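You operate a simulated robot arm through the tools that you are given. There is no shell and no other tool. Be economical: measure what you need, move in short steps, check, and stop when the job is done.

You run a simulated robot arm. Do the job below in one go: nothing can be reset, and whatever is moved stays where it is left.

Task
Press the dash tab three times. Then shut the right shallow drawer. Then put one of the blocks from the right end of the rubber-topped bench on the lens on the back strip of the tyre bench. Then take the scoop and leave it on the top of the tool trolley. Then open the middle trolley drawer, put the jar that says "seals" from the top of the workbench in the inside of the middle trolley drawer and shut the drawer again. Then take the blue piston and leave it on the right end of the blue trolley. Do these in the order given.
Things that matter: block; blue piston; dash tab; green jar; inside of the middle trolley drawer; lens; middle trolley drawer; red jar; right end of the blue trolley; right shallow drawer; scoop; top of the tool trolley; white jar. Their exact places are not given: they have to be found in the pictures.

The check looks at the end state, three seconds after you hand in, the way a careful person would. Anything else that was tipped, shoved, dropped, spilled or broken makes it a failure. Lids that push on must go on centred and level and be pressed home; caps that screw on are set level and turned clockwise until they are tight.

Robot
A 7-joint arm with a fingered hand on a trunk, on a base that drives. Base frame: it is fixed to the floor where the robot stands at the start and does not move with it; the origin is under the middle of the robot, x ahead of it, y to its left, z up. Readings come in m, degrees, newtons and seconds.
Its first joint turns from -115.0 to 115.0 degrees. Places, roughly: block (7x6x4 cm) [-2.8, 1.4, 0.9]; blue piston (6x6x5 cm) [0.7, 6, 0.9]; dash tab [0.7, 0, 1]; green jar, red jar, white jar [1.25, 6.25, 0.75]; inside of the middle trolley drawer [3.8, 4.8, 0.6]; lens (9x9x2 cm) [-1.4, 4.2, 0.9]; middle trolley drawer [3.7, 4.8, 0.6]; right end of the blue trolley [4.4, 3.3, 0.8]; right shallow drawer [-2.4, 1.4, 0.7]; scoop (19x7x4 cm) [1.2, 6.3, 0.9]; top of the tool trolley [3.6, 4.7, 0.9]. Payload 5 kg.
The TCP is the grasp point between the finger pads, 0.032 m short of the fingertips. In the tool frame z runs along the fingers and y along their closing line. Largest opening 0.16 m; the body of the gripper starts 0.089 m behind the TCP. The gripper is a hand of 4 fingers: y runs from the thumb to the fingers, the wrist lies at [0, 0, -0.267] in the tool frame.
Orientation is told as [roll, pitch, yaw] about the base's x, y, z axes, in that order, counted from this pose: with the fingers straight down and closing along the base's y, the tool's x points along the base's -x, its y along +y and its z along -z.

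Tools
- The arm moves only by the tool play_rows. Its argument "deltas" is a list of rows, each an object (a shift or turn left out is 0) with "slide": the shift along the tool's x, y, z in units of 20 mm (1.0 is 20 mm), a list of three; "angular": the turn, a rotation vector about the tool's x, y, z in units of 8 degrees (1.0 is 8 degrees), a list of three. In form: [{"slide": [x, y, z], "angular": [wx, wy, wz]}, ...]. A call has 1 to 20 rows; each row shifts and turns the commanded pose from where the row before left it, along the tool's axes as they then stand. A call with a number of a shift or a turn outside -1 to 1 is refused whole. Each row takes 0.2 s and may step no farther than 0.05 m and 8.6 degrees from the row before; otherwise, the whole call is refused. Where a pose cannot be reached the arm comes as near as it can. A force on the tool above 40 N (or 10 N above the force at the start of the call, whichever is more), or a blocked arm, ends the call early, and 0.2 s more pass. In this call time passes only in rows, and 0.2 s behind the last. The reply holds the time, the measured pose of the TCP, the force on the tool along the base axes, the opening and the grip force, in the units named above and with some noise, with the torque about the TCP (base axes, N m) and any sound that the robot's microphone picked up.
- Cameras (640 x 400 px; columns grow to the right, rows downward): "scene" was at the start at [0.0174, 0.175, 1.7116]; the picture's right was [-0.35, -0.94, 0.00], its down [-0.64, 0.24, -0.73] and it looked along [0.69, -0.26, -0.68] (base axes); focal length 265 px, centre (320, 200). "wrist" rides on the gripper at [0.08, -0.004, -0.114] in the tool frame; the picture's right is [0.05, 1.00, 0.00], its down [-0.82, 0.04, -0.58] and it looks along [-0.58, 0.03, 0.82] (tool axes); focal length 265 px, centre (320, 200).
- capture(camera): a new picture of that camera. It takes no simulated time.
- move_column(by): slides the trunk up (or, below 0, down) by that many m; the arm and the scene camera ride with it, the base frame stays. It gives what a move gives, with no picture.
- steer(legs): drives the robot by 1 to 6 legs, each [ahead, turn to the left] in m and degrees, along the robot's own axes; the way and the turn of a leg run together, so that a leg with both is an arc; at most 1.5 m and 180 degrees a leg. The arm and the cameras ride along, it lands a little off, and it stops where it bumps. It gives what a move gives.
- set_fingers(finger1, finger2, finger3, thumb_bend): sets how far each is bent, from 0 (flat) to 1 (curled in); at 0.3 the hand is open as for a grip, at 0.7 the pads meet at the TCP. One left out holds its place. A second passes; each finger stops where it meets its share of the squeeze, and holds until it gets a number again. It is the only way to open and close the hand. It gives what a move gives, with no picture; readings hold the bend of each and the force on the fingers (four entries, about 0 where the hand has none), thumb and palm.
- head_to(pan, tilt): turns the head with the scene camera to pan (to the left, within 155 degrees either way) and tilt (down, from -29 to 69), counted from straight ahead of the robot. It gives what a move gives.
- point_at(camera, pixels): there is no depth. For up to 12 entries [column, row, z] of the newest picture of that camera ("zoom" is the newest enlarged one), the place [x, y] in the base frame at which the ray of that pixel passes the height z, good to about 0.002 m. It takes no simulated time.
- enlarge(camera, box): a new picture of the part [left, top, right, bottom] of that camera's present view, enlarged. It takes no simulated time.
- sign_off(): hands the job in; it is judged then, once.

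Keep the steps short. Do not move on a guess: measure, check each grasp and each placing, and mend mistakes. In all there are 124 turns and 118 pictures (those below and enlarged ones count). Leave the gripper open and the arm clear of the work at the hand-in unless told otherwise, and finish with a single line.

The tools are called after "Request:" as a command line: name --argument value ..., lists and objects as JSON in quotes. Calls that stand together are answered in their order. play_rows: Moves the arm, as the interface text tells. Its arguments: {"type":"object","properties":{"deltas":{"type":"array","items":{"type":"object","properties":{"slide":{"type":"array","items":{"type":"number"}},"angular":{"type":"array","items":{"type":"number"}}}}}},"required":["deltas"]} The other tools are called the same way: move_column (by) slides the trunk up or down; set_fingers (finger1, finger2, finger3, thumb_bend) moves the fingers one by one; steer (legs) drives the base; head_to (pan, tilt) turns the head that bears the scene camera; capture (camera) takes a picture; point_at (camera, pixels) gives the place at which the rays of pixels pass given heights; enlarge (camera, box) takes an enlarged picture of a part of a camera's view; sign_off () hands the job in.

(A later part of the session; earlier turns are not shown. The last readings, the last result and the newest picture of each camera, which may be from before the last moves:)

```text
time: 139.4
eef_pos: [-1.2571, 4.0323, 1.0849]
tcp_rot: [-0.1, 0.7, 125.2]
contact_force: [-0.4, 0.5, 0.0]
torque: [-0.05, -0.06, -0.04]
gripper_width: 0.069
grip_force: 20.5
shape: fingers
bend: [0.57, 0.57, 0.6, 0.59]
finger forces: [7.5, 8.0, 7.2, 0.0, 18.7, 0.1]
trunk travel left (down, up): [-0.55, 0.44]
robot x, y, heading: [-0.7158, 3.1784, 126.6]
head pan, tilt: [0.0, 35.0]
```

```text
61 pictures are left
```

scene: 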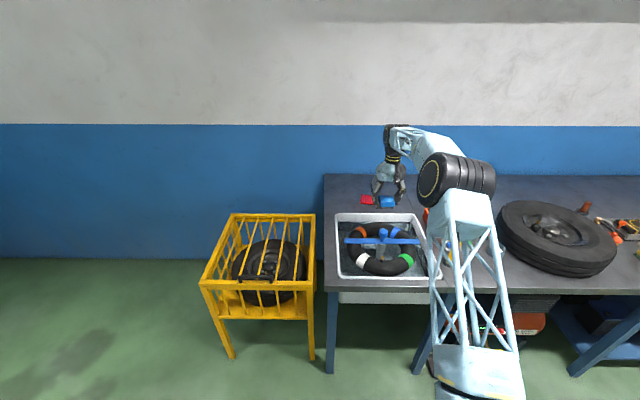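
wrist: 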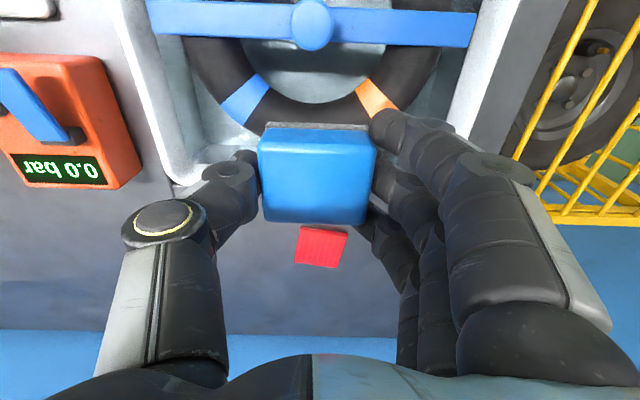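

Reach goes to 1.01 m. I pull the hand back 30 cm and drive ahead 0.26 m towards the bench.

Request:
play_rows --deltas '[{"slide": [1, 0, -0.4]}, {"slide": [1, 0, -0.4]}, {"slide": [1, 0, -0.4]}, {"slide": [1, 0, -0.4]}, {"slide": [1, 0, -0.4]}, {"slide": [1, 0, 0]}, {"slide": [1, 0, 0]}, {"slide": [1, 0, 0]}, {"slide": [1, 0, 0]}, {"slide": [1, 0, 0]}, {"slide": [1, 0, 0]}, {"slide": [1, 0, 0]}, {"slide": [1, 0, 0]}, {"slide": [1, 0, 0]}, {"slide": [1, 0, 0]}]'

Request:
steer --legs '[[0.26, 0]]'

Request:
capture --camera "scene"

```text
time: 142.6
eef_pos: [-1.0837, 3.789, 1.1287]
tcp_rot: [-0.1, 0.6, 125.2]
contact_force: [-0.5, 0.1, -0.4]
torque: [0.01, 0.0, -0.03]
gripper_width: 0.0689
grip_force: 20.5
shape: fingers
bend: [0.57, 0.57, 0.6, 0.59]
finger forces: [7.3, 8.0, 6.9, 0.1, 18.5, 0.1]
trunk travel left (down, up): [-0.55, 0.44]
robot x, y, heading: [-0.7153, 3.1801, 126.6]
head pan, tilt: [0.0, 35.0]
```

```text
time: 144.4
eef_pos: [-1.2385, 3.9949, 1.1279]
tcp_rot: [0.0, 0.7, 125.2]
contact_force: [0.1, 1.1, -0.8]
torque: [-0.02, -0.04, 0.04]
gripper_width: 0.0694
grip_force: 21.0
shape: fingers
bend: [0.57, 0.57, 0.6, 0.59]
finger forces: [7.3, 8.1, 6.9, 0.0, 18.5, 0.0]
trunk travel left (down, up): [-0.55, 0.44]
robot x, y, heading: [-0.8688, 3.3889, 127.0]
head pan, tilt: [0.0, 35.0]
```

```text
60 pictures are left
```

scene: 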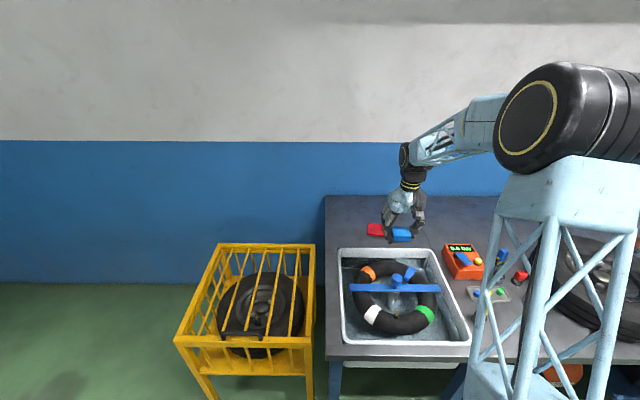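

Robot moved without a bump. Lens now at scene (375,229); I measure again, from both cameras, with the wrist picture.

Request:
point_at --camera "scene" --pixels '[[375.5, 229, 0.87], [375.5, 229, 0.85], [375.5, 229, 0.83]]'

Request:
play_rows --deltas '[{"slide": [-1, 0.03, 0]}, {"slide": [-1, 0.03, 0]}, {"slide": [-1, 0.03, 0]}, {"slide": [-1, 0.03, 0]}, {"slide": [-1, 0.03, 0]}, {"slide": [-1, 0.03, 0]}, {"slide": [-1, 0.03, 0]}, {"slide": [-1, 0.03, 0]}, {"slide": [-1, 0.03, 0]}, {"slide": [-1, 0.03, 0]}, {"slide": [-1, 0.03, 0]}, {"slide": [-1, 0.03, 0]}, {"slide": [-1, 0.03, 0]}, {"slide": [-1, 0.03, 0]}]'

Request:
capture --camera "wrist"

Request:
enlarge --camera "scene" --box '[320, 160, 448, 250]'

```text
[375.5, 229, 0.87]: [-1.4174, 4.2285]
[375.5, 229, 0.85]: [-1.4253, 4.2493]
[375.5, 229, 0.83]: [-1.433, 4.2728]
```

```text
time: 147.4
eef_pos: [-1.4085, 4.2215, 1.1236]
tcp_rot: [-0.1, 0.7, 125.2]
contact_force: [-0.3, 0.4, -0.6]
torque: [-0.01, -0.01, 0.03]
gripper_width: 0.069
grip_force: 20.0
shape: fingers
bend: [0.57, 0.57, 0.6, 0.59]
finger forces: [7.2, 8.0, 6.6, 0.0, 18.3, 0.1]
trunk travel left (down, up): [-0.55, 0.44]
robot x, y, heading: [-0.8681, 3.3842, 126.7]
head pan, tilt: [0.0, 35.0]
```

```text
59 pictures are left
```

wrist: 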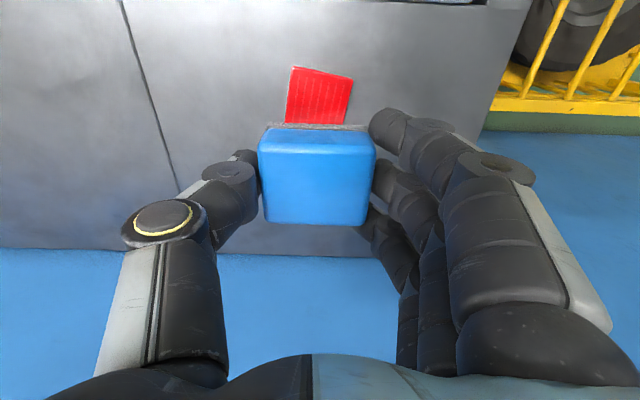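

```text
4.44 times, centred on (384, 205) of scene
```

zoom: 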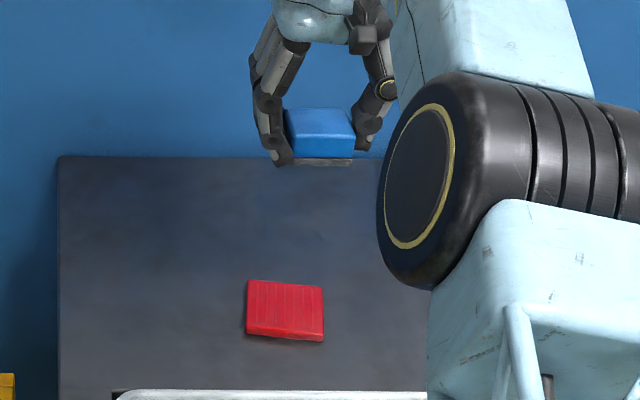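

I measure lens corners in both views for height and centre.

Request:
point_at --camera "zoom" --pixels '[[249, 281, 0.85], [323, 288, 0.85], [324, 333, 0.85], [247, 327, 0.85], [249, 281, 0.87], [324, 333, 0.87], [247, 327, 0.87]]'

Request:
point_at --camera "wrist" --pixels '[[293, 67, 0.85], [354, 79, 0.85], [293, 67, 0.87], [354, 79, 0.87], [293, 67, 0.83], [354, 79, 0.83]]'

```text
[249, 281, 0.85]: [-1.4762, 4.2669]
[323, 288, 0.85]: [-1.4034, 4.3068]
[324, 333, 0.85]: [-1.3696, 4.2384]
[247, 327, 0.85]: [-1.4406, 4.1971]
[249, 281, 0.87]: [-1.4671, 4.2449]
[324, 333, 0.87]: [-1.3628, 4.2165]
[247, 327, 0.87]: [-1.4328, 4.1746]
```

```text
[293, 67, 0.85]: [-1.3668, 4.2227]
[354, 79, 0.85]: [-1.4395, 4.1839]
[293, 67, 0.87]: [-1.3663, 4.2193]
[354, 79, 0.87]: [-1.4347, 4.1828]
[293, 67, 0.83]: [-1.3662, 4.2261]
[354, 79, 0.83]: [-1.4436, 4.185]
```

Lens top ≈0.863, centre ≈(-1.417,4.238). I shift (-0.92,-0.13) units and lower to TCP z≈0.935.

Request:
play_rows --deltas '[{"slide": [-0.92, -0.13, 0]}, {"slide": [0, 0, 1]}, {"slide": [0, 0, 1]}, {"slide": [0, 0, 1]}, {"slide": [0, 0, 1]}, {"slide": [0, 0, 1]}, {"slide": [0, 0, 1]}, {"slide": [0, 0, 1]}, {"slide": [0, 0, 1]}, {"slide": [0, 0, 1]}, {"slide": [0, 0, 0.4]}]'

Request:
enlarge --camera "scene" --box '[340, 190, 420, 246]'

Request:
capture --camera "wrist"

```text
time: 149.8
eef_pos: [-1.4101, 4.2264, 0.936]
tcp_rot: [-0.1, 0.8, 125.1]
contact_force: [0.2, -0.8, -1.7]
torque: [-0.03, 0.0, 0.02]
gripper_width: 0.0692
grip_force: 20.0
shape: fingers
bend: [0.57, 0.57, 0.6, 0.59]
finger forces: [7.2, 8.2, 6.4, 0.0, 18.2, 0.0]
out of reach, approached as far as the arm can: row 1
trunk travel left (down, up): [-0.55, 0.44]
robot x, y, heading: [-0.8728, 3.3852, 126.5]
head pan, tilt: [0.0, 35.0]
```

```text
7.14 times, centred on (380, 218) of scene
```

zoom: 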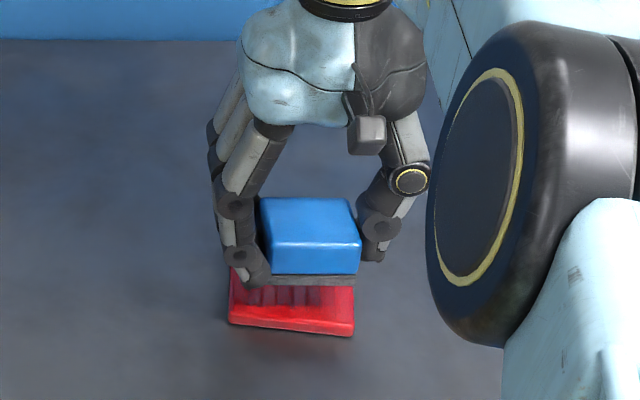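

```text
56 pictures are left
```

wrist: 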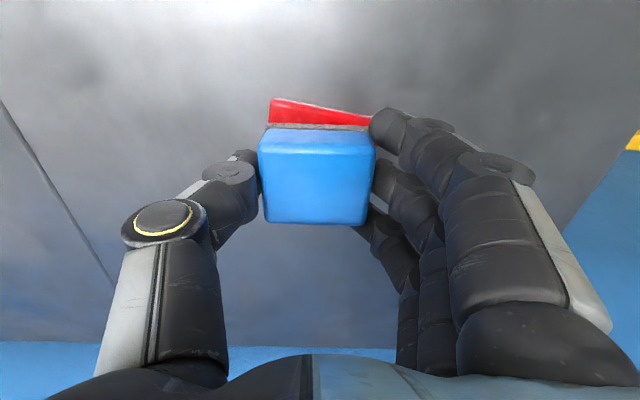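

The first shift was cut short by reach; at this lower height I try the remaining 12 mm forward, then creep down.

Request:
play_rows --deltas '[{"slide": [-0.3, 0, 0]}, {"slide": [-0.3, 0, 0]}, {"slide": [0, 0, 0.3]}, {"slide": [0, 0, 0.2]}]'

Request:
enlarge --camera "scene" --box '[340, 190, 420, 246]'

```text
time: 150.8
eef_pos: [-1.4168, 4.2354, 0.9258]
tcp_rot: [0.0, 0.6, 125.3]
contact_force: [0.8, 0.6, -0.6]
torque: [-0.01, 0.0, -0.02]
gripper_width: 0.0687
grip_force: 20.0
shape: fingers
bend: [0.57, 0.57, 0.6, 0.59]
finger forces: [7.2, 8.1, 6.4, 0.0, 18.3, 0.1]
trunk travel left (down, up): [-0.55, 0.44]
robot x, y, heading: [-0.8709, 3.3883, 126.8]
head pan, tilt: [0.0, 35.0]
```

```text
7.14 times, centred on (380, 218) of scene
```

zoom: 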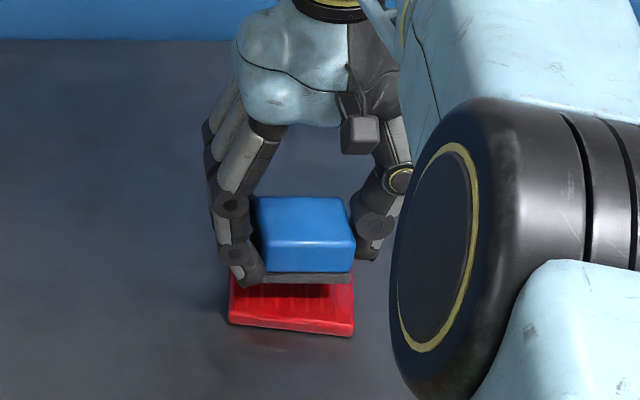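

Now aligned (TCP at (-1.417,4.235)). I creep down in 3–4 mm rows watching for contact.

Request:
play_rows --deltas '[{"slide": [0, 0, 0.2]}, {"slide": [0, 0, 0.2]}, {"slide": [0, 0, 0.15]}]'

Request:
play_rows --deltas '[{"slide": [0, 0, 0.12]}, {"slide": [0, 0, 0.12]}]'

Request:
enlarge --camera "scene" --box '[340, 190, 420, 246]'

```text
time: 151.6
eef_pos: [-1.4166, 4.2353, 0.9161]
tcp_rot: [-0.2, 0.8, 125.2]
contact_force: [0.5, 0.4, -0.3]
torque: [0.0, -0.01, -0.03]
gripper_width: 0.0687
grip_force: 19.6
shape: fingers
bend: [0.57, 0.57, 0.6, 0.59]
finger forces: [7.2, 8.1, 6.3, 0.0, 18.1, 0.0]
trunk travel left (down, up): [-0.55, 0.44]
robot x, y, heading: [-0.8691, 3.3852, 126.8]
head pan, tilt: [0.0, 35.0]
```

```text
time: 152.2
eef_pos: [-1.4177, 4.2345, 0.9107]
tcp_rot: [-0.1, 0.7, 125.2]
contact_force: [0.1, -0.3, -0.8]
torque: [0.0, -0.01, 0.01]
gripper_width: 0.069
grip_force: 19.9
shape: fingers
bend: [0.57, 0.57, 0.6, 0.59]
finger forces: [7.2, 8.1, 6.3, 0.1, 18.1, 0.0]
trunk travel left (down, up): [-0.55, 0.44]
robot x, y, heading: [-0.8718, 3.3894, 126.5]
head pan, tilt: [0.0, 35.0]
```

```text
7.14 times, centred on (380, 218) of scene
```

zoom: 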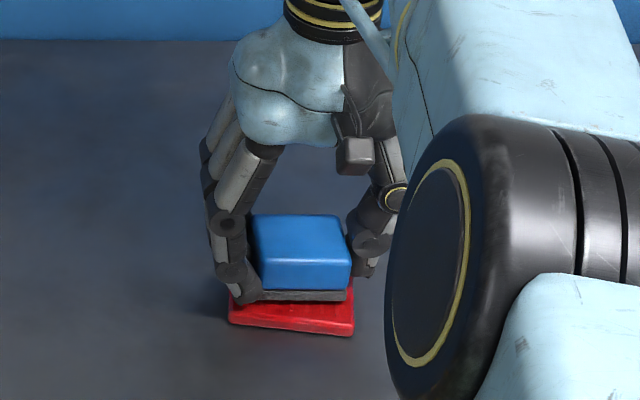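

Still no contact; more small steps.

Request:
play_rows --deltas '[{"slide": [0, 0, 0.12]}, {"slide": [0, 0, 0.12]}, {"slide": [0, 0, 0.12]}]'

Request:
enlarge --camera "scene" --box '[340, 190, 420, 246]'

```text
time: 153.0
eef_pos: [-1.4169, 4.235, 0.9047]
tcp_rot: [-0.1, 0.6, 125.2]
contact_force: [-0.4, -0.1, 4.9]
torque: [0.05, -0.18, 0.02]
gripper_width: 0.0688
grip_force: 20.8
shape: fingers
bend: [0.57, 0.57, 0.6, 0.59]
finger forces: [7.9, 8.2, 6.5, 0.1, 19.2, 0.0]
trunk travel left (down, up): [-0.55, 0.44]
robot x, y, heading: [-0.8693, 3.387, 126.6]
head pan, tilt: [0.0, 35.0]
```

```text
7.14 times, centred on (380, 218) of scene
```

zoom: 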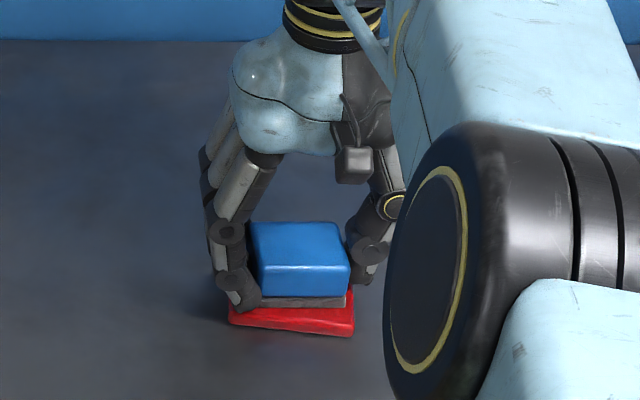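

Contact (5 N), block sits on the lens. I open gently.

Request:
set_fingers --finger1 0.5 --finger2 0.5 --finger3 0.5 --thumb_bend 0.5

Request:
set_fingers --finger1 0.35 --finger2 0.35 --finger3 0.35 --thumb_bend 0.35

Request:
play_rows --deltas '[{"slide": [0, 0, -1]}, {"slide": [0, 0, -1]}, {"slide": [0, 0, -1]}, {"slide": [0, 0, -1]}, {"slide": [0, 0, -1]}, {"slide": [0, 0, -1]}, {"slide": [0, 0, -1]}, {"slide": [1, 0, -1]}, {"slide": [1, 0, -1]}, {"slide": [1, 0, -1]}, {"slide": [1, 0, -1]}, {"slide": [1, 0, -1]}]'

Request:
enlarge --camera "scene" --box '[320, 176, 420, 246]'

Request:
capture --camera "wrist"

```text
time: 154.0
eef_pos: [-1.4173, 4.2353, 0.9035]
tcp_rot: [-0.1, 0.7, 125.1]
contact_force: [-0.6, -0.1, 0.0]
torque: [-0.01, 0.02, -0.01]
gripper_width: 0.0904
grip_force: 0.0
shape: fingers
bend: [0.5, 0.5, 0.5, 0.5]
finger forces: [0.1, 0.0, 0.0, 0.0, 0.0, 0.0]
trunk travel left (down, up): [-0.55, 0.44]
robot x, y, heading: [-0.8695, 3.3825, 126.8]
head pan, tilt: [0.0, 35.0]
```

```text
time: 155.0
eef_pos: [-1.4172, 4.2341, 0.9033]
tcp_rot: [-0.1, 0.8, 125.1]
contact_force: [0.4, -0.2, 0.0]
torque: [0.0, -0.02, -0.01]
gripper_width: 0.1503
grip_force: 0.1
shape: fingers
bend: [0.35, 0.35, 0.35, 0.35]
finger forces: [0.1, 0.0, 0.0, 0.0, 0.0, 0.0]
trunk travel left (down, up): [-0.55, 0.44]
robot x, y, heading: [-0.8725, 3.3916, 126.9]
head pan, tilt: [0.0, 35.0]
```

```text
time: 157.6
eef_pos: [-1.3597, 4.1553, 1.1464]
tcp_rot: [-0.1, 0.7, 125.3]
contact_force: [0.3, 0.0, 0.8]
torque: [0.02, -0.01, -0.01]
gripper_width: 0.1505
grip_force: 0.1
shape: fingers
bend: [0.35, 0.35, 0.35, 0.35]
finger forces: [0.0, 0.1, 0.1, 0.1, 0.1, 0.0]
trunk travel left (down, up): [-0.55, 0.44]
robot x, y, heading: [-0.8701, 3.3867, 126.8]
head pan, tilt: [0.0, 35.0]
```

```text
5.71 times, centred on (370, 211) of scene
```

zoom: 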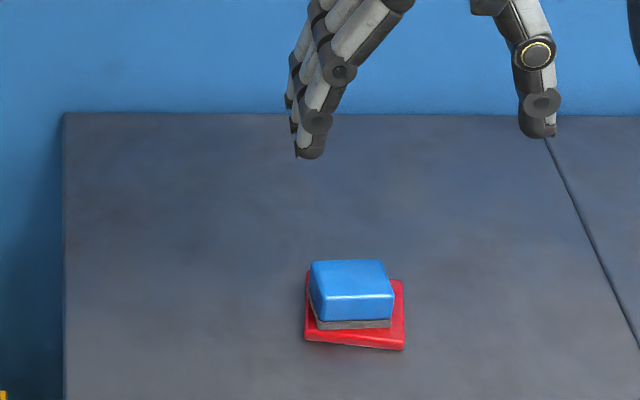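

```text
51 pictures are left
```

wrist: 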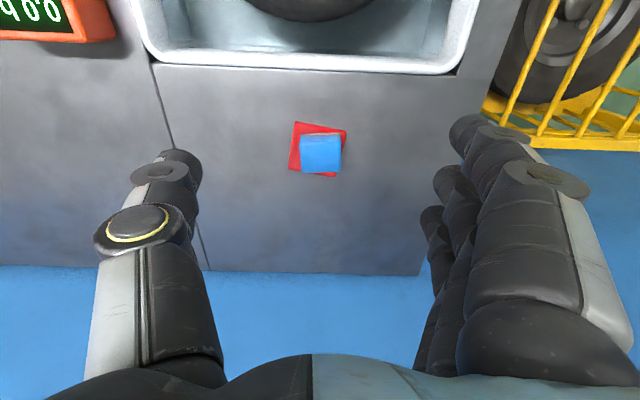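

The block rests flat within the lens. Next the scoop. I retract and raise the arm, back off 0.4 m, turn right along the bench and look.

Request:
play_rows --deltas '[{"slide": [1, 0, -0.4]}, {"slide": [1, 0, -0.4]}, {"slide": [1, 0, -0.4]}, {"slide": [1, 0, -0.4]}, {"slide": [1, 0, -0.4]}, {"slide": [1, 0, -0.4]}, {"slide": [1, 0, -0.4]}, {"slide": [1, 0, -0.4]}, {"slide": [1, 0, -0.4]}, {"slide": [1, 0, -0.4]}, {"slide": [1, 0, -0.4]}, {"slide": [1, 0, -0.4]}, {"slide": [1, 0, -0.4]}, {"slide": [1, 0, -0.4]}, {"slide": [1, 0, -0.4]}, {"slide": [1, 0, -0.4]}, {"slide": [1, 0, -0.4]}, {"slide": [1, 0, -0.4]}, {"slide": [1, 0, -0.4]}, {"slide": [1, 0, -0.4]}]'

Request:
steer --legs '[[-0.5, 0], [0, -95]]'

Request:
head_to --pan 10 --tilt 25

Request:
capture --camera "scene"

```text
time: 161.8
eef_pos: [-1.1308, 3.8283, 1.3109]
tcp_rot: [-0.1, 0.7, 125.3]
contact_force: [0.4, 0.6, -0.1]
torque: [0.0, 0.06, -0.04]
gripper_width: 0.1504
grip_force: 0.1
shape: fingers
bend: [0.35, 0.35, 0.35, 0.35]
finger forces: [0.0, 0.0, 0.1, 0.1, 0.1, 0.0]
trunk travel left (down, up): [-0.55, 0.44]
robot x, y, heading: [-0.8717, 3.3835, 126.7]
head pan, tilt: [0.0, 35.0]
```

```text
time: 169.0
eef_pos: [-0.1082, 3.1959, 1.3094]
tcp_rot: [-0.1, 0.7, 29.1]
contact_force: [-0.8, 0.3, 0.0]
torque: [0.05, 0.01, 0.01]
gripper_width: 0.1508
grip_force: 0.0
shape: fingers
bend: [0.35, 0.35, 0.35, 0.35]
finger forces: [0.1, 0.1, 0.0, 0.1, 0.1, 0.1]
trunk travel left (down, up): [-0.55, 0.44]
robot x, y, heading: [-0.5783, 2.9837, 30.7]
head pan, tilt: [0.0, 35.0]
```

```text
time: 169.7
eef_pos: [-0.1072, 3.1966, 1.3098]
tcp_rot: [-0.1, 0.7, 29.2]
contact_force: [0.1, 1.3, 0.0]
torque: [0.02, -0.01, -0.01]
gripper_width: 0.1504
grip_force: 0.1
shape: fingers
bend: [0.35, 0.35, 0.35, 0.35]
finger forces: [0.0, 0.0, 0.0, 0.1, 0.1, 0.0]
trunk travel left (down, up): [-0.55, 0.44]
robot x, y, heading: [-0.5786, 2.9835, 30.5]
head pan, tilt: [10.0, 25.0]
```

```text
50 pictures are left
```

scene: 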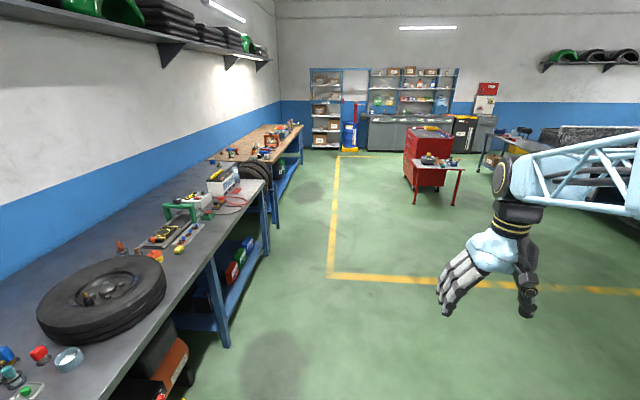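

I see the wood workbench at (260,140), the red tool trolley at (430,155). I measure them.

Request:
point_at --camera "scene" --pixels '[[277, 228, 0], [302, 164, 0], [270, 162, 0.87], [304, 125, 0.87], [228, 347, 0], [414, 205, 0], [454, 207, 0], [407, 178, 0], [262, 262, 0]]'

Request:
enlarge --camera "scene" --box '[200, 90, 500, 240]'

```text
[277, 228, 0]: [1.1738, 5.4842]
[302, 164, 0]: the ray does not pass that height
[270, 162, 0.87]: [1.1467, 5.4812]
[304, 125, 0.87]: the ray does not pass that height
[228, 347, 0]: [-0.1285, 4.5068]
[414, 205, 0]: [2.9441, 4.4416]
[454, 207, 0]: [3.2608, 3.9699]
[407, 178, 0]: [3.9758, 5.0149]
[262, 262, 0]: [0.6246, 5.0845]
```

```text
2.13 times, centred on (350, 165) of scene
```

zoom: 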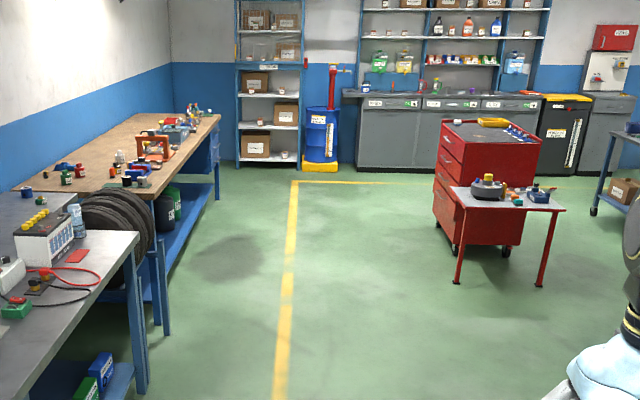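

I drive ~3.4 m at heading 40° to about (2.03,5.17) and face the workbench.

Request:
steer --legs '[[0, 9.5], [1.2, 0], [1.2, 0], [1.0, 0], [0, 86]]'

Request:
head_to --pan 5 --tilt 38

Request:
capture --camera "scene"

```text
time: 190.8
eef_pos: [1.7042, 5.6261, 1.3105]
tcp_rot: [-0.1, 0.6, 128.6]
contact_force: [-0.9, -0.1, 0.4]
torque: [0.01, -0.02, 0.0]
gripper_width: 0.1506
grip_force: 0.1
shape: fingers
bend: [0.35, 0.35, 0.35, 0.35]
finger forces: [0.0, 0.0, 0.0, 0.0, 0.0, 0.0]
trunk travel left (down, up): [-0.55, 0.44]
robot x, y, heading: [1.9921, 5.2022, 130.2]
head pan, tilt: [10.0, 25.0]
```

```text
time: 191.6
eef_pos: [1.7031, 5.6256, 1.3094]
tcp_rot: [-0.1, 0.7, 128.7]
contact_force: [-0.1, 0.0, -0.3]
torque: [-0.01, 0.05, -0.02]
gripper_width: 0.1508
grip_force: 0.0
shape: fingers
bend: [0.35, 0.35, 0.35, 0.35]
finger forces: [0.1, 0.0, 0.0, 0.0, 0.1, 0.1]
trunk travel left (down, up): [-0.55, 0.44]
robot x, y, heading: [1.9922, 5.2014, 130.0]
head pan, tilt: [5.0, 38.0]
```

```text
48 pictures are left
```

scene: 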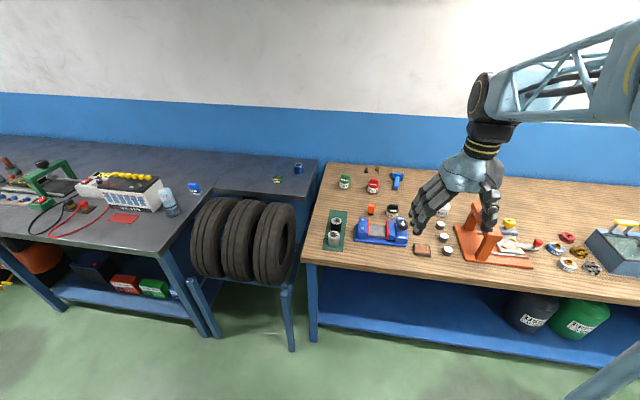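

Great view of the workbench. I enlarge its left half to find the jars, scoop and blue piston.

Request:
enlarge --camera "scene" --box '[310, 155, 470, 270]'

Request:
enlarge --camera "scene" --box '[440, 180, 640, 300]'

Request:
point_at --camera "scene" --pixels '[[345, 182, 0.89], [373, 186, 0.89], [396, 181, 0.87], [392, 211, 0.87], [371, 210, 0.87], [515, 243, 0.87], [306, 262, 0.84], [600, 300, 0.84], [315, 340, 0]]'

```text
3.48 times, centred on (390, 212) of scene
```

zoom: 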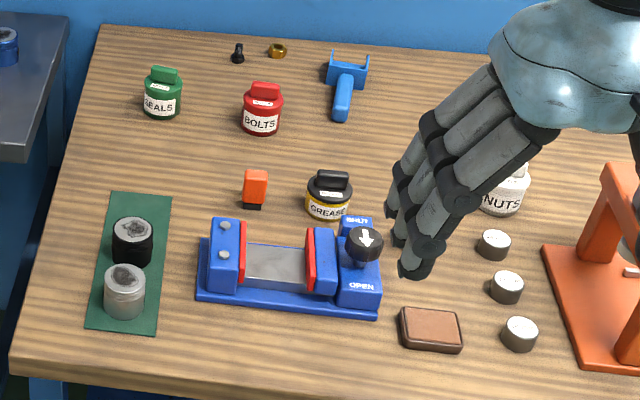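

```text
3.20 times, centred on (540, 240) of scene
```

zoom: 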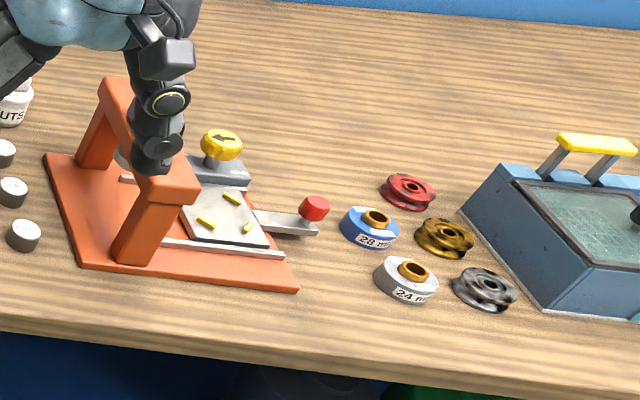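

```text
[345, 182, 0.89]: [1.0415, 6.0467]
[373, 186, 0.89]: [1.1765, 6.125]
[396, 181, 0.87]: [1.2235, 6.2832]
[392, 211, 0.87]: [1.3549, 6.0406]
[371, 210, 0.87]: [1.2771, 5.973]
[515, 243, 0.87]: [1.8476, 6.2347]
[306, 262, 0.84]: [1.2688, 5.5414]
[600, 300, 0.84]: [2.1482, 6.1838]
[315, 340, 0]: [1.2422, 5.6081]
```

Found: green jar says SEALS (345,182); the blue scoop at (396,181) with its handle toward me; a blue cylinder (piston) at (298,168) on the neighbouring bench. I align to heading 126 and drive 0.31 m closer.

Request:
steer --legs '[[0, -4], [0.31, 0]]'

Request:
capture --camera "scene"

Request:
enlarge --camera "scene" --box '[300, 160, 460, 270]'

```text
time: 194.1
eef_pos: [1.5503, 5.8922, 1.3091]
tcp_rot: [0.0, 0.7, 124.7]
contact_force: [-0.1, -0.6, 0.3]
torque: [-0.03, 0.01, 0.0]
gripper_width: 0.1507
grip_force: 0.0
shape: fingers
bend: [0.35, 0.35, 0.35, 0.35]
finger forces: [0.0, 0.0, 0.0, 0.0, 0.0, 0.0]
trunk travel left (down, up): [-0.55, 0.44]
robot x, y, heading: [1.8117, 5.4464, 126.4]
head pan, tilt: [5.0, 38.0]
```

```text
45 pictures are left
```

scene: 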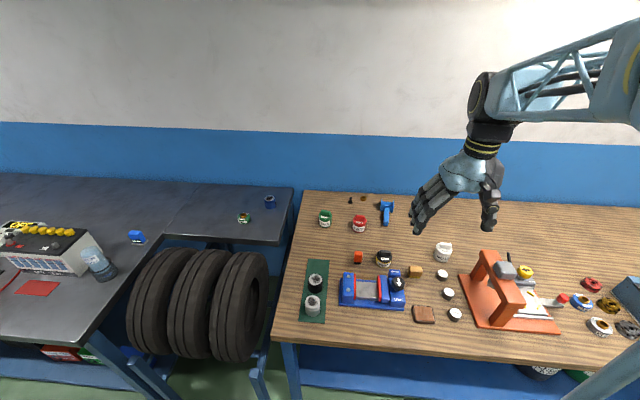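

```text
3.64 times, centred on (380, 215) of scene
```

zoom: 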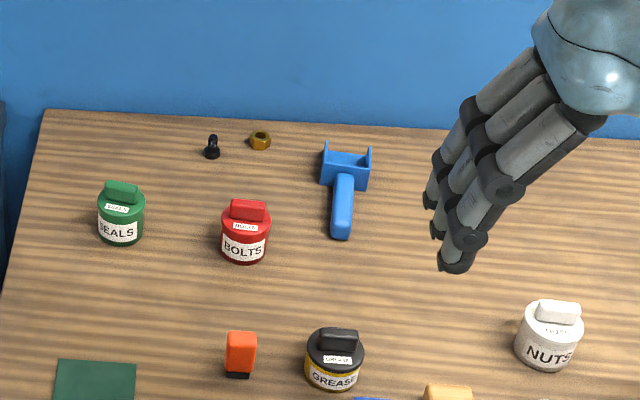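

Handle mid at zoom (343,205), jar tops etc. I measure the scoop with an assumed z and also jar/ piston places.

Request:
point_at --camera "zoom" --pixels '[[343, 205, 0.87], [343, 205, 0.85], [342, 236, 0.86], [346, 178, 0.87], [322, 160, 0.85], [370, 165, 0.85], [121, 187, 0.92], [121, 190, 0.9], [120, 240, 0.84], [245, 258, 0.84]]'

Request:
point_at --camera "scene" --pixels '[[270, 207, 0.84], [270, 196, 0.89], [285, 340, 0.84], [293, 244, 0.84]]'

```text
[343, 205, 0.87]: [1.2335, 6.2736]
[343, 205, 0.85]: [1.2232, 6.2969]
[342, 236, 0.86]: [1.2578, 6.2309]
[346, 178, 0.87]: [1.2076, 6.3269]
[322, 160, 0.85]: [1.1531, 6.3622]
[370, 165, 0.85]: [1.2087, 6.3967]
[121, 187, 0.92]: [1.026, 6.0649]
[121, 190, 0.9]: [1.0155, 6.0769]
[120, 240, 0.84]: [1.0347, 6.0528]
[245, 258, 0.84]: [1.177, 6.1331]
```

```text
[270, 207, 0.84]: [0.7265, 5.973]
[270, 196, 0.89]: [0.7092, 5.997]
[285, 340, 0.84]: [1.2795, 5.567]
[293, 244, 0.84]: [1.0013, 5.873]
```

I'll grip the handle near (1.243,6.255) with the hand turned 7° to match it and half closed so it clears the BOLTS jar. Move most of the way at z≈1.1.

Request:
set_fingers --finger1 0.5 --finger2 0.5 --finger3 0.5 --thumb_bend 0.5

Request:
play_rows --deltas '[{"angular": [0, 0, 0.88]}, {"slide": [-1, 0.26, 0.5]}, {"slide": [-1, 0.26, 0.5]}, {"slide": [-1, 0.26, 0.5]}, {"slide": [-1, 0.26, 0.5]}, {"slide": [-1, 0.26, 0.5]}, {"slide": [-1, 0.26, 0.5]}, {"slide": [-1, 0.26, 0.5]}, {"slide": [-1, 0.26, 0.5]}, {"slide": [-1, 0.26, 0.5]}, {"slide": [-1, 0.26, 0.5]}, {"slide": [-1, 0.26, 0.5]}, {"slide": [-1, 0.26, 0.5]}, {"slide": [-1, 0.26, 0.5]}, {"slide": [-1, 0.26, 0.5]}, {"slide": [-1, 0.26, 0.5]}, {"slide": [-1, 0.26, 0.5]}, {"slide": [-1, 0.26, 0.5]}, {"slide": [-1, 0.26, 0.5]}, {"slide": [-1, 0.26, 0.5]}]'

Request:
capture --camera "wrist"

```text
time: 195.1
eef_pos: [1.5535, 5.8912, 1.3104]
tcp_rot: [0.0, 0.7, 124.7]
contact_force: [-0.2, -0.6, 0.0]
torque: [-0.02, 0.01, -0.01]
gripper_width: 0.0923
grip_force: 0.1
shape: fingers
bend: [0.5, 0.5, 0.5, 0.5]
finger forces: [0.0, 0.0, 0.0, 0.0, 0.1, 0.0]
trunk travel left (down, up): [-0.55, 0.44]
robot x, y, heading: [1.8098, 5.4461, 126.1]
head pan, tilt: [5.0, 38.0]
```

```text
time: 199.3
eef_pos: [1.2903, 6.1822, 1.1152]
tcp_rot: [-0.3, 0.7, 117.7]
contact_force: [0.2, -0.7, -0.1]
torque: [0.0, 0.0, 0.01]
gripper_width: 0.0919
grip_force: 0.1
shape: fingers
bend: [0.5, 0.5, 0.5, 0.5]
finger forces: [0.0, 0.1, 0.1, 0.1, 0.1, 0.0]
trunk travel left (down, up): [-0.55, 0.44]
robot x, y, heading: [1.8087, 5.4466, 126.2]
head pan, tilt: [5.0, 38.0]
```

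```text
43 pictures are left
```

wrist: 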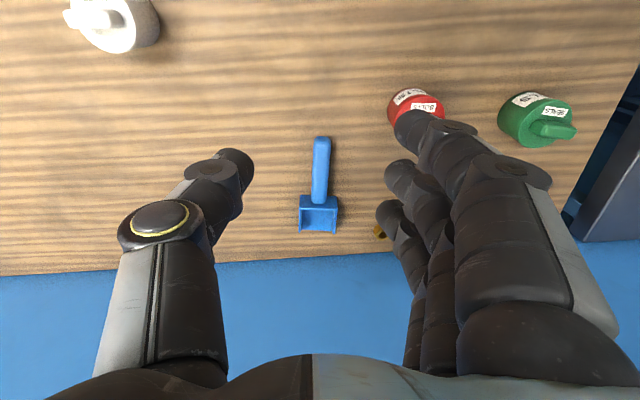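

Handle spans wrist (322,138)–(320,197). I measure it.

Request:
point_at --camera "wrist" --pixels '[[321, 168, 0.87], [321, 168, 0.85], [322, 140, 0.86], [320, 195, 0.86], [415, 100, 0.9], [540, 120, 0.9]]'

```text
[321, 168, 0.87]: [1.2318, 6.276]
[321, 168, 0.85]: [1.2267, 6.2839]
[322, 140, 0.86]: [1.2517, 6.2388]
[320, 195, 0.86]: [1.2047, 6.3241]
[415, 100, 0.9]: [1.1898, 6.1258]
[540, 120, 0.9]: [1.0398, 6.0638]
```

Both views agree: handle mid (1.231,6.277), z≈0.866. I move over and down to z≈0.90.

Request:
play_rows --deltas '[{"slide": [-1, 0.08, 0.6]}, {"slide": [-1, 0.08, 0.6]}, {"slide": [-1, 0.08, 0.6]}, {"slide": [-1, 0.08, 0.6]}, {"slide": [-0.9, 0.08, 0.6]}, {"slide": [0, 0, 1]}, {"slide": [0, 0, 1]}, {"slide": [0, 0, 1]}, {"slide": [0, 0, 1]}, {"slide": [0, 0, 1]}, {"slide": [0, 0, 1]}, {"slide": [0, 0, 1]}]'

Request:
capture --camera "wrist"

Request:
enlarge --camera "scene" --box '[330, 170, 450, 250]'

```text
time: 201.9
eef_pos: [1.2395, 6.2616, 0.9131]
tcp_rot: [-0.2, 0.8, 117.7]
contact_force: [-0.3, -0.2, -0.3]
torque: [-0.01, 0.0, -0.02]
gripper_width: 0.0919
grip_force: 0.0
shape: fingers
bend: [0.5, 0.5, 0.5, 0.5]
finger forces: [0.1, 0.1, 0.1, 0.0, 0.1, 0.0]
trunk travel left (down, up): [-0.55, 0.44]
robot x, y, heading: [1.8051, 5.4458, 125.9]
head pan, tilt: [5.0, 38.0]
```

```text
42 pictures are left
```

wrist: 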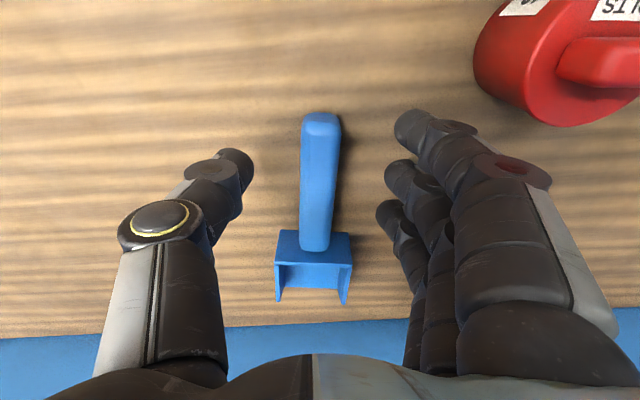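

```text
5.00 times, centred on (390, 210) of scene
```

zoom: 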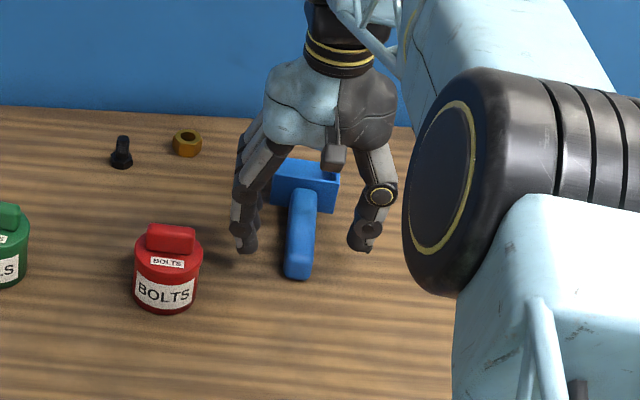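

Centred. I lower 26 mm more and close.

Request:
play_rows --deltas '[{"slide": [0, 0, 0.5]}, {"slide": [0, 0, 0.5]}, {"slide": [0, 0, 0.3]}]'

Request:
set_fingers --finger1 0.75 --finger2 0.75 --finger3 0.75 --thumb_bend 0.75

Request:
play_rows --deltas '[{"slide": [0, 0, -0.5]}, {"slide": [0, 0, -0.5]}, {"slide": [0, 0, -0.5]}, {"slide": [0, 0, -0.5]}]'

Request:
capture --camera "wrist"

```text
time: 202.7
eef_pos: [1.2409, 6.2622, 0.8884]
tcp_rot: [-0.2, 0.7, 117.7]
contact_force: [0.7, 0.4, 0.2]
torque: [-0.03, -0.03, 0.02]
gripper_width: 0.0923
grip_force: 0.1
shape: fingers
bend: [0.5, 0.5, 0.5, 0.5]
finger forces: [0.0, 0.0, 0.0, 0.2, 0.0, 0.0]
trunk travel left (down, up): [-0.55, 0.44]
robot x, y, heading: [1.8097, 5.4512, 126.3]
head pan, tilt: [5.0, 38.0]
```

```text
time: 203.7
eef_pos: [1.2407, 6.2622, 0.8871]
tcp_rot: [-0.2, 0.7, 117.8]
contact_force: [-0.4, -0.6, 0.0]
torque: [-0.03, -0.03, 0.03]
gripper_width: 0.0372
grip_force: 20.7
shape: fingers
bend: [0.67, 0.66, 0.66, 0.67]
finger forces: [6.7, 7.5, 6.7, 0.0, 21.3, 0.0]
trunk travel left (down, up): [-0.55, 0.44]
robot x, y, heading: [1.8131, 5.4488, 126.1]
head pan, tilt: [5.0, 38.0]
```

```text
time: 204.7
eef_pos: [1.24, 6.2614, 0.9279]
tcp_rot: [-0.2, 0.7, 117.8]
contact_force: [-0.4, 0.0, -1.3]
torque: [-0.04, -0.02, -0.01]
gripper_width: 0.0373
grip_force: 21.0
shape: fingers
bend: [0.67, 0.66, 0.66, 0.67]
finger forces: [6.7, 7.4, 6.7, 0.1, 21.3, 0.1]
trunk travel left (down, up): [-0.55, 0.44]
robot x, y, heading: [1.8114, 5.4491, 126.3]
head pan, tilt: [5.0, 38.0]
```

```text
40 pictures are left
```

wrist: 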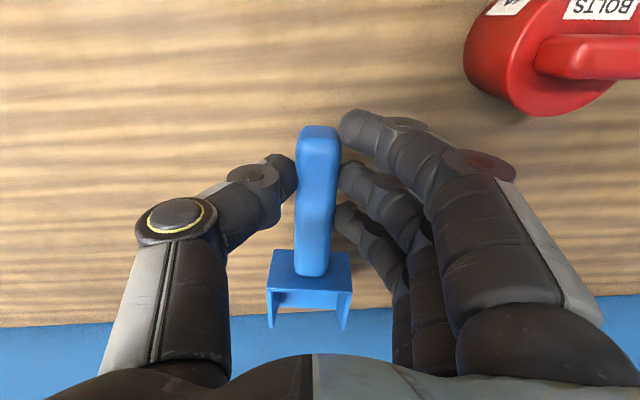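

Scoop is held and clear of the bench. I lift, retract, back off, and turn right to face the tool trolley.

Request:
play_rows --deltas '[{"slide": [0, 0, -1]}, {"slide": [0, 0, -1]}, {"slide": [0, 0, -1]}, {"slide": [0, 0, -1]}, {"slide": [0, 0, -1]}, {"slide": [0, 0, -1]}, {"slide": [1, 0, -0.6]}, {"slide": [1, 0, -0.6]}, {"slide": [1, 0, -0.6]}, {"slide": [1, 0, -0.6]}, {"slide": [1, 0, -0.6]}, {"slide": [1, 0, -0.6]}, {"slide": [1, 0, -0.6]}, {"slide": [1, 0, -0.6]}, {"slide": [1, 0, -0.6]}, {"slide": [1, 0, -0.6]}, {"slide": [1, 0, -0.6]}, {"slide": [1, 0, -0.6]}, {"slide": [1, 0, -0.6]}, {"slide": [1, 0, -0.6]}]'

Request:
play_rows --deltas '[{"slide": [1, -0.3, 0]}, {"slide": [1, -0.3, 0]}, {"slide": [1, -0.3, 0]}, {"slide": [1, -0.3, 0]}, {"slide": [1, -0.3, 0]}, {"slide": [1, -0.3, 0]}, {"slide": [1, -0.3, 0]}, {"slide": [1, -0.3, 0]}]'

Request:
steer --legs '[[-0.45, 0], [0, -141]]'

Request:
head_to --pan 0 --tilt 30

Request:
capture --camera "scene"

```text
time: 208.9
eef_pos: [1.3675, 6.0136, 1.2205]
tcp_rot: [-0.1, 0.6, 117.7]
contact_force: [-0.2, 0.0, -0.5]
torque: [-0.02, -0.02, -0.01]
gripper_width: 0.0375
grip_force: 21.1
shape: fingers
bend: [0.67, 0.66, 0.66, 0.67]
finger forces: [6.8, 7.5, 6.7, 0.0, 21.1, 0.0]
trunk travel left (down, up): [-0.55, 0.44]
robot x, y, heading: [1.8082, 5.4478, 126.2]
head pan, tilt: [5.0, 38.0]
```

```text
time: 210.7
eef_pos: [1.4823, 5.8969, 1.2206]
tcp_rot: [-0.1, 0.7, 117.5]
contact_force: [-0.3, -0.4, -1.2]
torque: [-0.07, -0.01, 0.02]
gripper_width: 0.0372
grip_force: 20.7
shape: fingers
bend: [0.67, 0.66, 0.66, 0.67]
finger forces: [6.7, 7.5, 6.6, 0.1, 21.2, 0.0]
trunk travel left (down, up): [-0.55, 0.44]
robot x, y, heading: [1.8103, 5.446, 125.9]
head pan, tilt: [5.0, 38.0]
```

```text
time: 219.6
eef_pos: [2.6097, 4.9354, 1.2204]
tcp_rot: [-0.2, 0.6, -24.3]
contact_force: [0.0, 0.4, -1.0]
torque: [0.02, 0.07, 0.01]
gripper_width: 0.037
grip_force: 20.4
shape: fingers
bend: [0.67, 0.66, 0.66, 0.67]
finger forces: [5.6, 7.8, 6.5, 0.0, 20.9, 0.1]
trunk travel left (down, up): [-0.55, 0.44]
robot x, y, heading: [2.0743, 5.0824, -15.6]
head pan, tilt: [5.0, 38.0]
```

```text
time: 220.3
eef_pos: [2.6094, 4.9342, 1.2205]
tcp_rot: [-0.2, 0.7, -24.2]
contact_force: [0.9, 0.9, -1.8]
torque: [0.04, 0.06, -0.06]
gripper_width: 0.0371
grip_force: 19.6
shape: fingers
bend: [0.67, 0.66, 0.66, 0.67]
finger forces: [5.5, 7.8, 6.4, 0.0, 20.8, 0.0]
trunk travel left (down, up): [-0.55, 0.44]
robot x, y, heading: [2.0744, 5.085, -15.4]
head pan, tilt: [0.0, 30.0]
```

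```text
39 pictures are left
```

scene: 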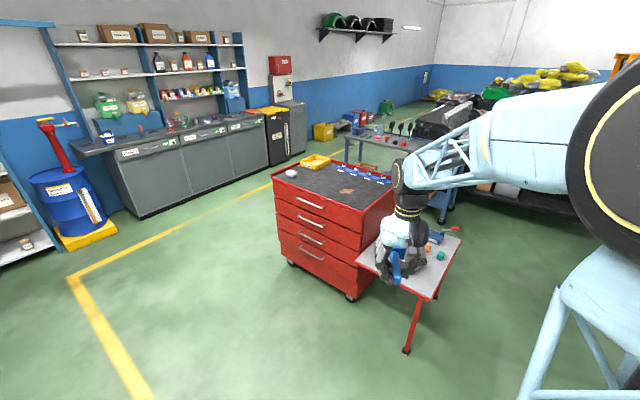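

The red tool trolley is ahead; drawers face me. I enlarge and measure.

Request:
enlarge --camera "scene" --box '[260, 130, 480, 310]'

Request:
point_at --camera "scene" --pixels '[[274, 180, 0.87], [362, 213, 0.87], [397, 187, 0.87], [345, 162, 0.87], [311, 204, 0.75], [352, 299, 0], [291, 264, 0], [407, 351, 0], [380, 255, 0.8]]'

```text
2.22 times, centred on (370, 220) of scene
```

zoom: 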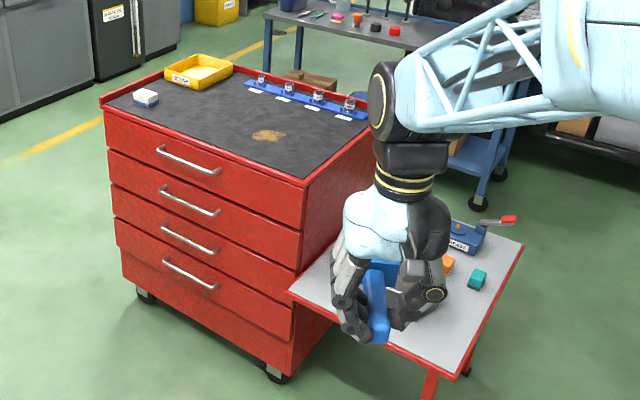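

```text
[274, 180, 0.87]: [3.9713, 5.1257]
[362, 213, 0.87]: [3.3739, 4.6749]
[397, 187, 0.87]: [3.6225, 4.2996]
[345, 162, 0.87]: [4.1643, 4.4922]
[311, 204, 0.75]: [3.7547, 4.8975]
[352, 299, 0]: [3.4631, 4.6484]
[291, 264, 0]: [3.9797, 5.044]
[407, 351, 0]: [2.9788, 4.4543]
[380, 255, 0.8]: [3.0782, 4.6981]
```

I see four drawer fronts with handles at zoom (188,160),(189,201),(189,239),(190,275). I find their heights by intersecting with the front plane.

Request:
point_at --camera "zoom" --pixels '[[188, 163, 0.8], [188, 163, 0.7], [189, 203, 0.7], [189, 203, 0.6], [189, 240, 0.6], [189, 240, 0.5], [190, 276, 0.5], [190, 276, 0.4], [290, 300, 0.5], [290, 300, 0.4]]'

Request:
enlarge --camera "scene" --box '[266, 160, 376, 305]'

```text
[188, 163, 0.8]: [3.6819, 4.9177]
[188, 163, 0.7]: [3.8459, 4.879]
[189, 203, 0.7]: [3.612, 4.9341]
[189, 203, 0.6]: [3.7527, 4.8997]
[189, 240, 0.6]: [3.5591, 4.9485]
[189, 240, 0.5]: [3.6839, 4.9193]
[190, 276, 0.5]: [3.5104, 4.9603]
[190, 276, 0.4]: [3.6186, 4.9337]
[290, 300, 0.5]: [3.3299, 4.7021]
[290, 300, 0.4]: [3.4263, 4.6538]
```

```text
2.76 times, centred on (321, 232) of scene
```

zoom: 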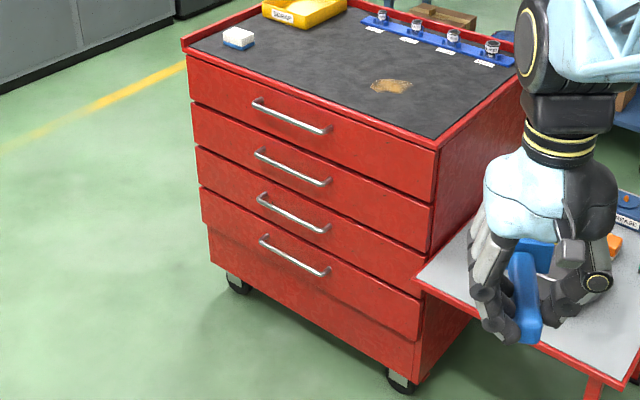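

Top is free in the middle. I drive to about (3.28,5.42) and face the trolley front (heading -53°).

Request:
steer --legs '[[0, 31], [1.25, 0], [0, -68.5]]'

Request:
capture --camera "scene"

```text
time: 231.3
eef_pos: [3.6126, 4.9754, 1.2209]
tcp_rot: [-0.2, 0.7, -61.2]
contact_force: [-1.0, -0.5, -1.6]
torque: [0.06, 0.01, -0.01]
gripper_width: 0.0365
grip_force: 20.4
shape: fingers
bend: [0.67, 0.66, 0.66, 0.67]
finger forces: [5.1, 8.1, 6.3, 0.0, 20.5, 0.0]
trunk travel left (down, up): [-0.55, 0.44]
robot x, y, heading: [3.2795, 5.4236, -52.7]
head pan, tilt: [0.0, 30.0]
```

```text
36 pictures are left
```

scene: 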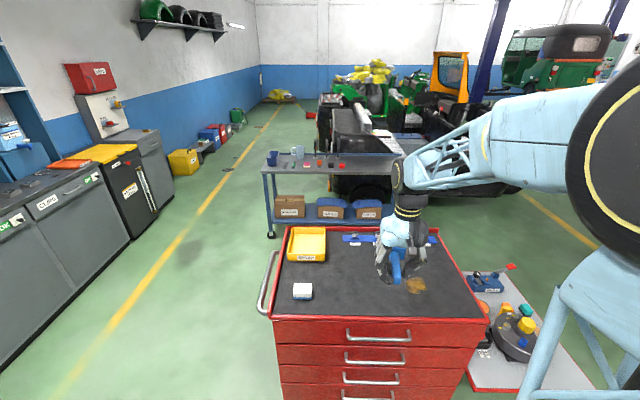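

Clear view of the top. I measure the top: front edge, sides, blue strip, and a free spot around (360,280).

Request:
point_at --camera "scene" --pixels '[[274, 317, 0.88], [487, 317, 0.88], [430, 232, 0.88], [290, 228, 0.88], [345, 242, 0.88], [365, 285, 0.88], [365, 262, 0.88], [312, 294, 0.88], [379, 335, 0.8], [375, 356, 0.66], [372, 379, 0.52]]'

Request:
capture --camera "wrist"

```text
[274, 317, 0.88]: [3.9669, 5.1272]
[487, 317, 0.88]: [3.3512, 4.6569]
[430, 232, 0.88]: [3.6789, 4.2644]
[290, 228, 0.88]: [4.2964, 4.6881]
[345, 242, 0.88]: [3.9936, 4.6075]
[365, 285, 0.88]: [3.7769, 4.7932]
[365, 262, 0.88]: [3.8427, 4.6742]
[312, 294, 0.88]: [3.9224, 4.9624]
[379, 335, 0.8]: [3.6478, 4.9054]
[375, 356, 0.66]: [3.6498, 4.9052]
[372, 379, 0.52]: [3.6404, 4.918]
```

```text
35 pictures are left
```

wrist: 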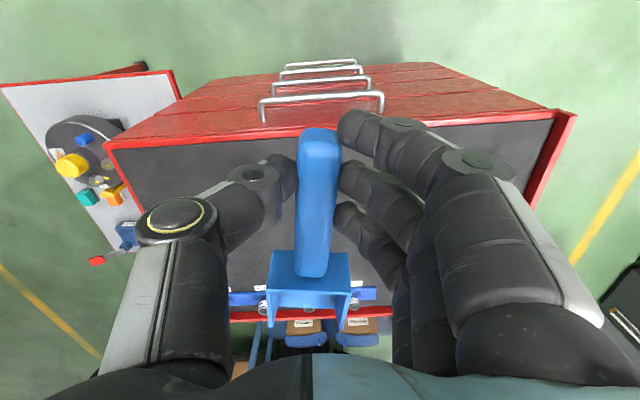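

I move the scoop over the free middle (TCP → (3.745,4.78)) and lower to z≈0.96.

Request:
play_rows --deltas '[{"slide": [-0.98, 0.09, 0.5]}, {"slide": [-0.98, 0.09, 0.5]}, {"slide": [-0.98, 0.09, 0.5]}, {"slide": [-0.98, 0.09, 0.5]}, {"slide": [-0.98, 0.09, 0.5]}, {"slide": [-0.98, 0.09, 0.5]}, {"slide": [-0.98, 0.09, 0.5]}, {"slide": [-0.98, 0.09, 0.5]}, {"slide": [-0.98, 0.09, 0.5]}, {"slide": [-0.98, 0.09, 0.5]}, {"slide": [-0.98, 0.09, 0.5]}, {"slide": [-0.98, 0.09, 0.5]}, {"slide": [0, 0, 1]}, {"slide": [0, 0, 1]}, {"slide": [0, 0, 1]}, {"slide": [0, 0, 1]}, {"slide": [0, 0, 1]}, {"slide": [0, 0, 1]}, {"slide": [0, 0, 1]}]'

Request:
enlarge --camera "scene" --box '[270, 220, 450, 330]'

```text
time: 235.3
eef_pos: [3.7419, 4.7824, 0.9587]
tcp_rot: [0.0, 0.6, -61.2]
contact_force: [-0.1, -0.8, -1.3]
torque: [0.01, 0.02, 0.01]
gripper_width: 0.0366
grip_force: 20.4
shape: fingers
bend: [0.67, 0.66, 0.66, 0.67]
finger forces: [5.4, 8.1, 6.2, 0.1, 20.4, 0.0]
trunk travel left (down, up): [-0.55, 0.44]
robot x, y, heading: [3.2767, 5.4193, -52.5]
head pan, tilt: [0.0, 30.0]
```

```text
3.56 times, centred on (360, 275) of scene
```

zoom: 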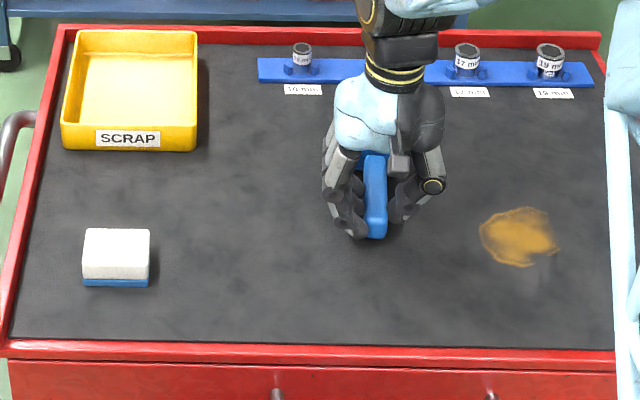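

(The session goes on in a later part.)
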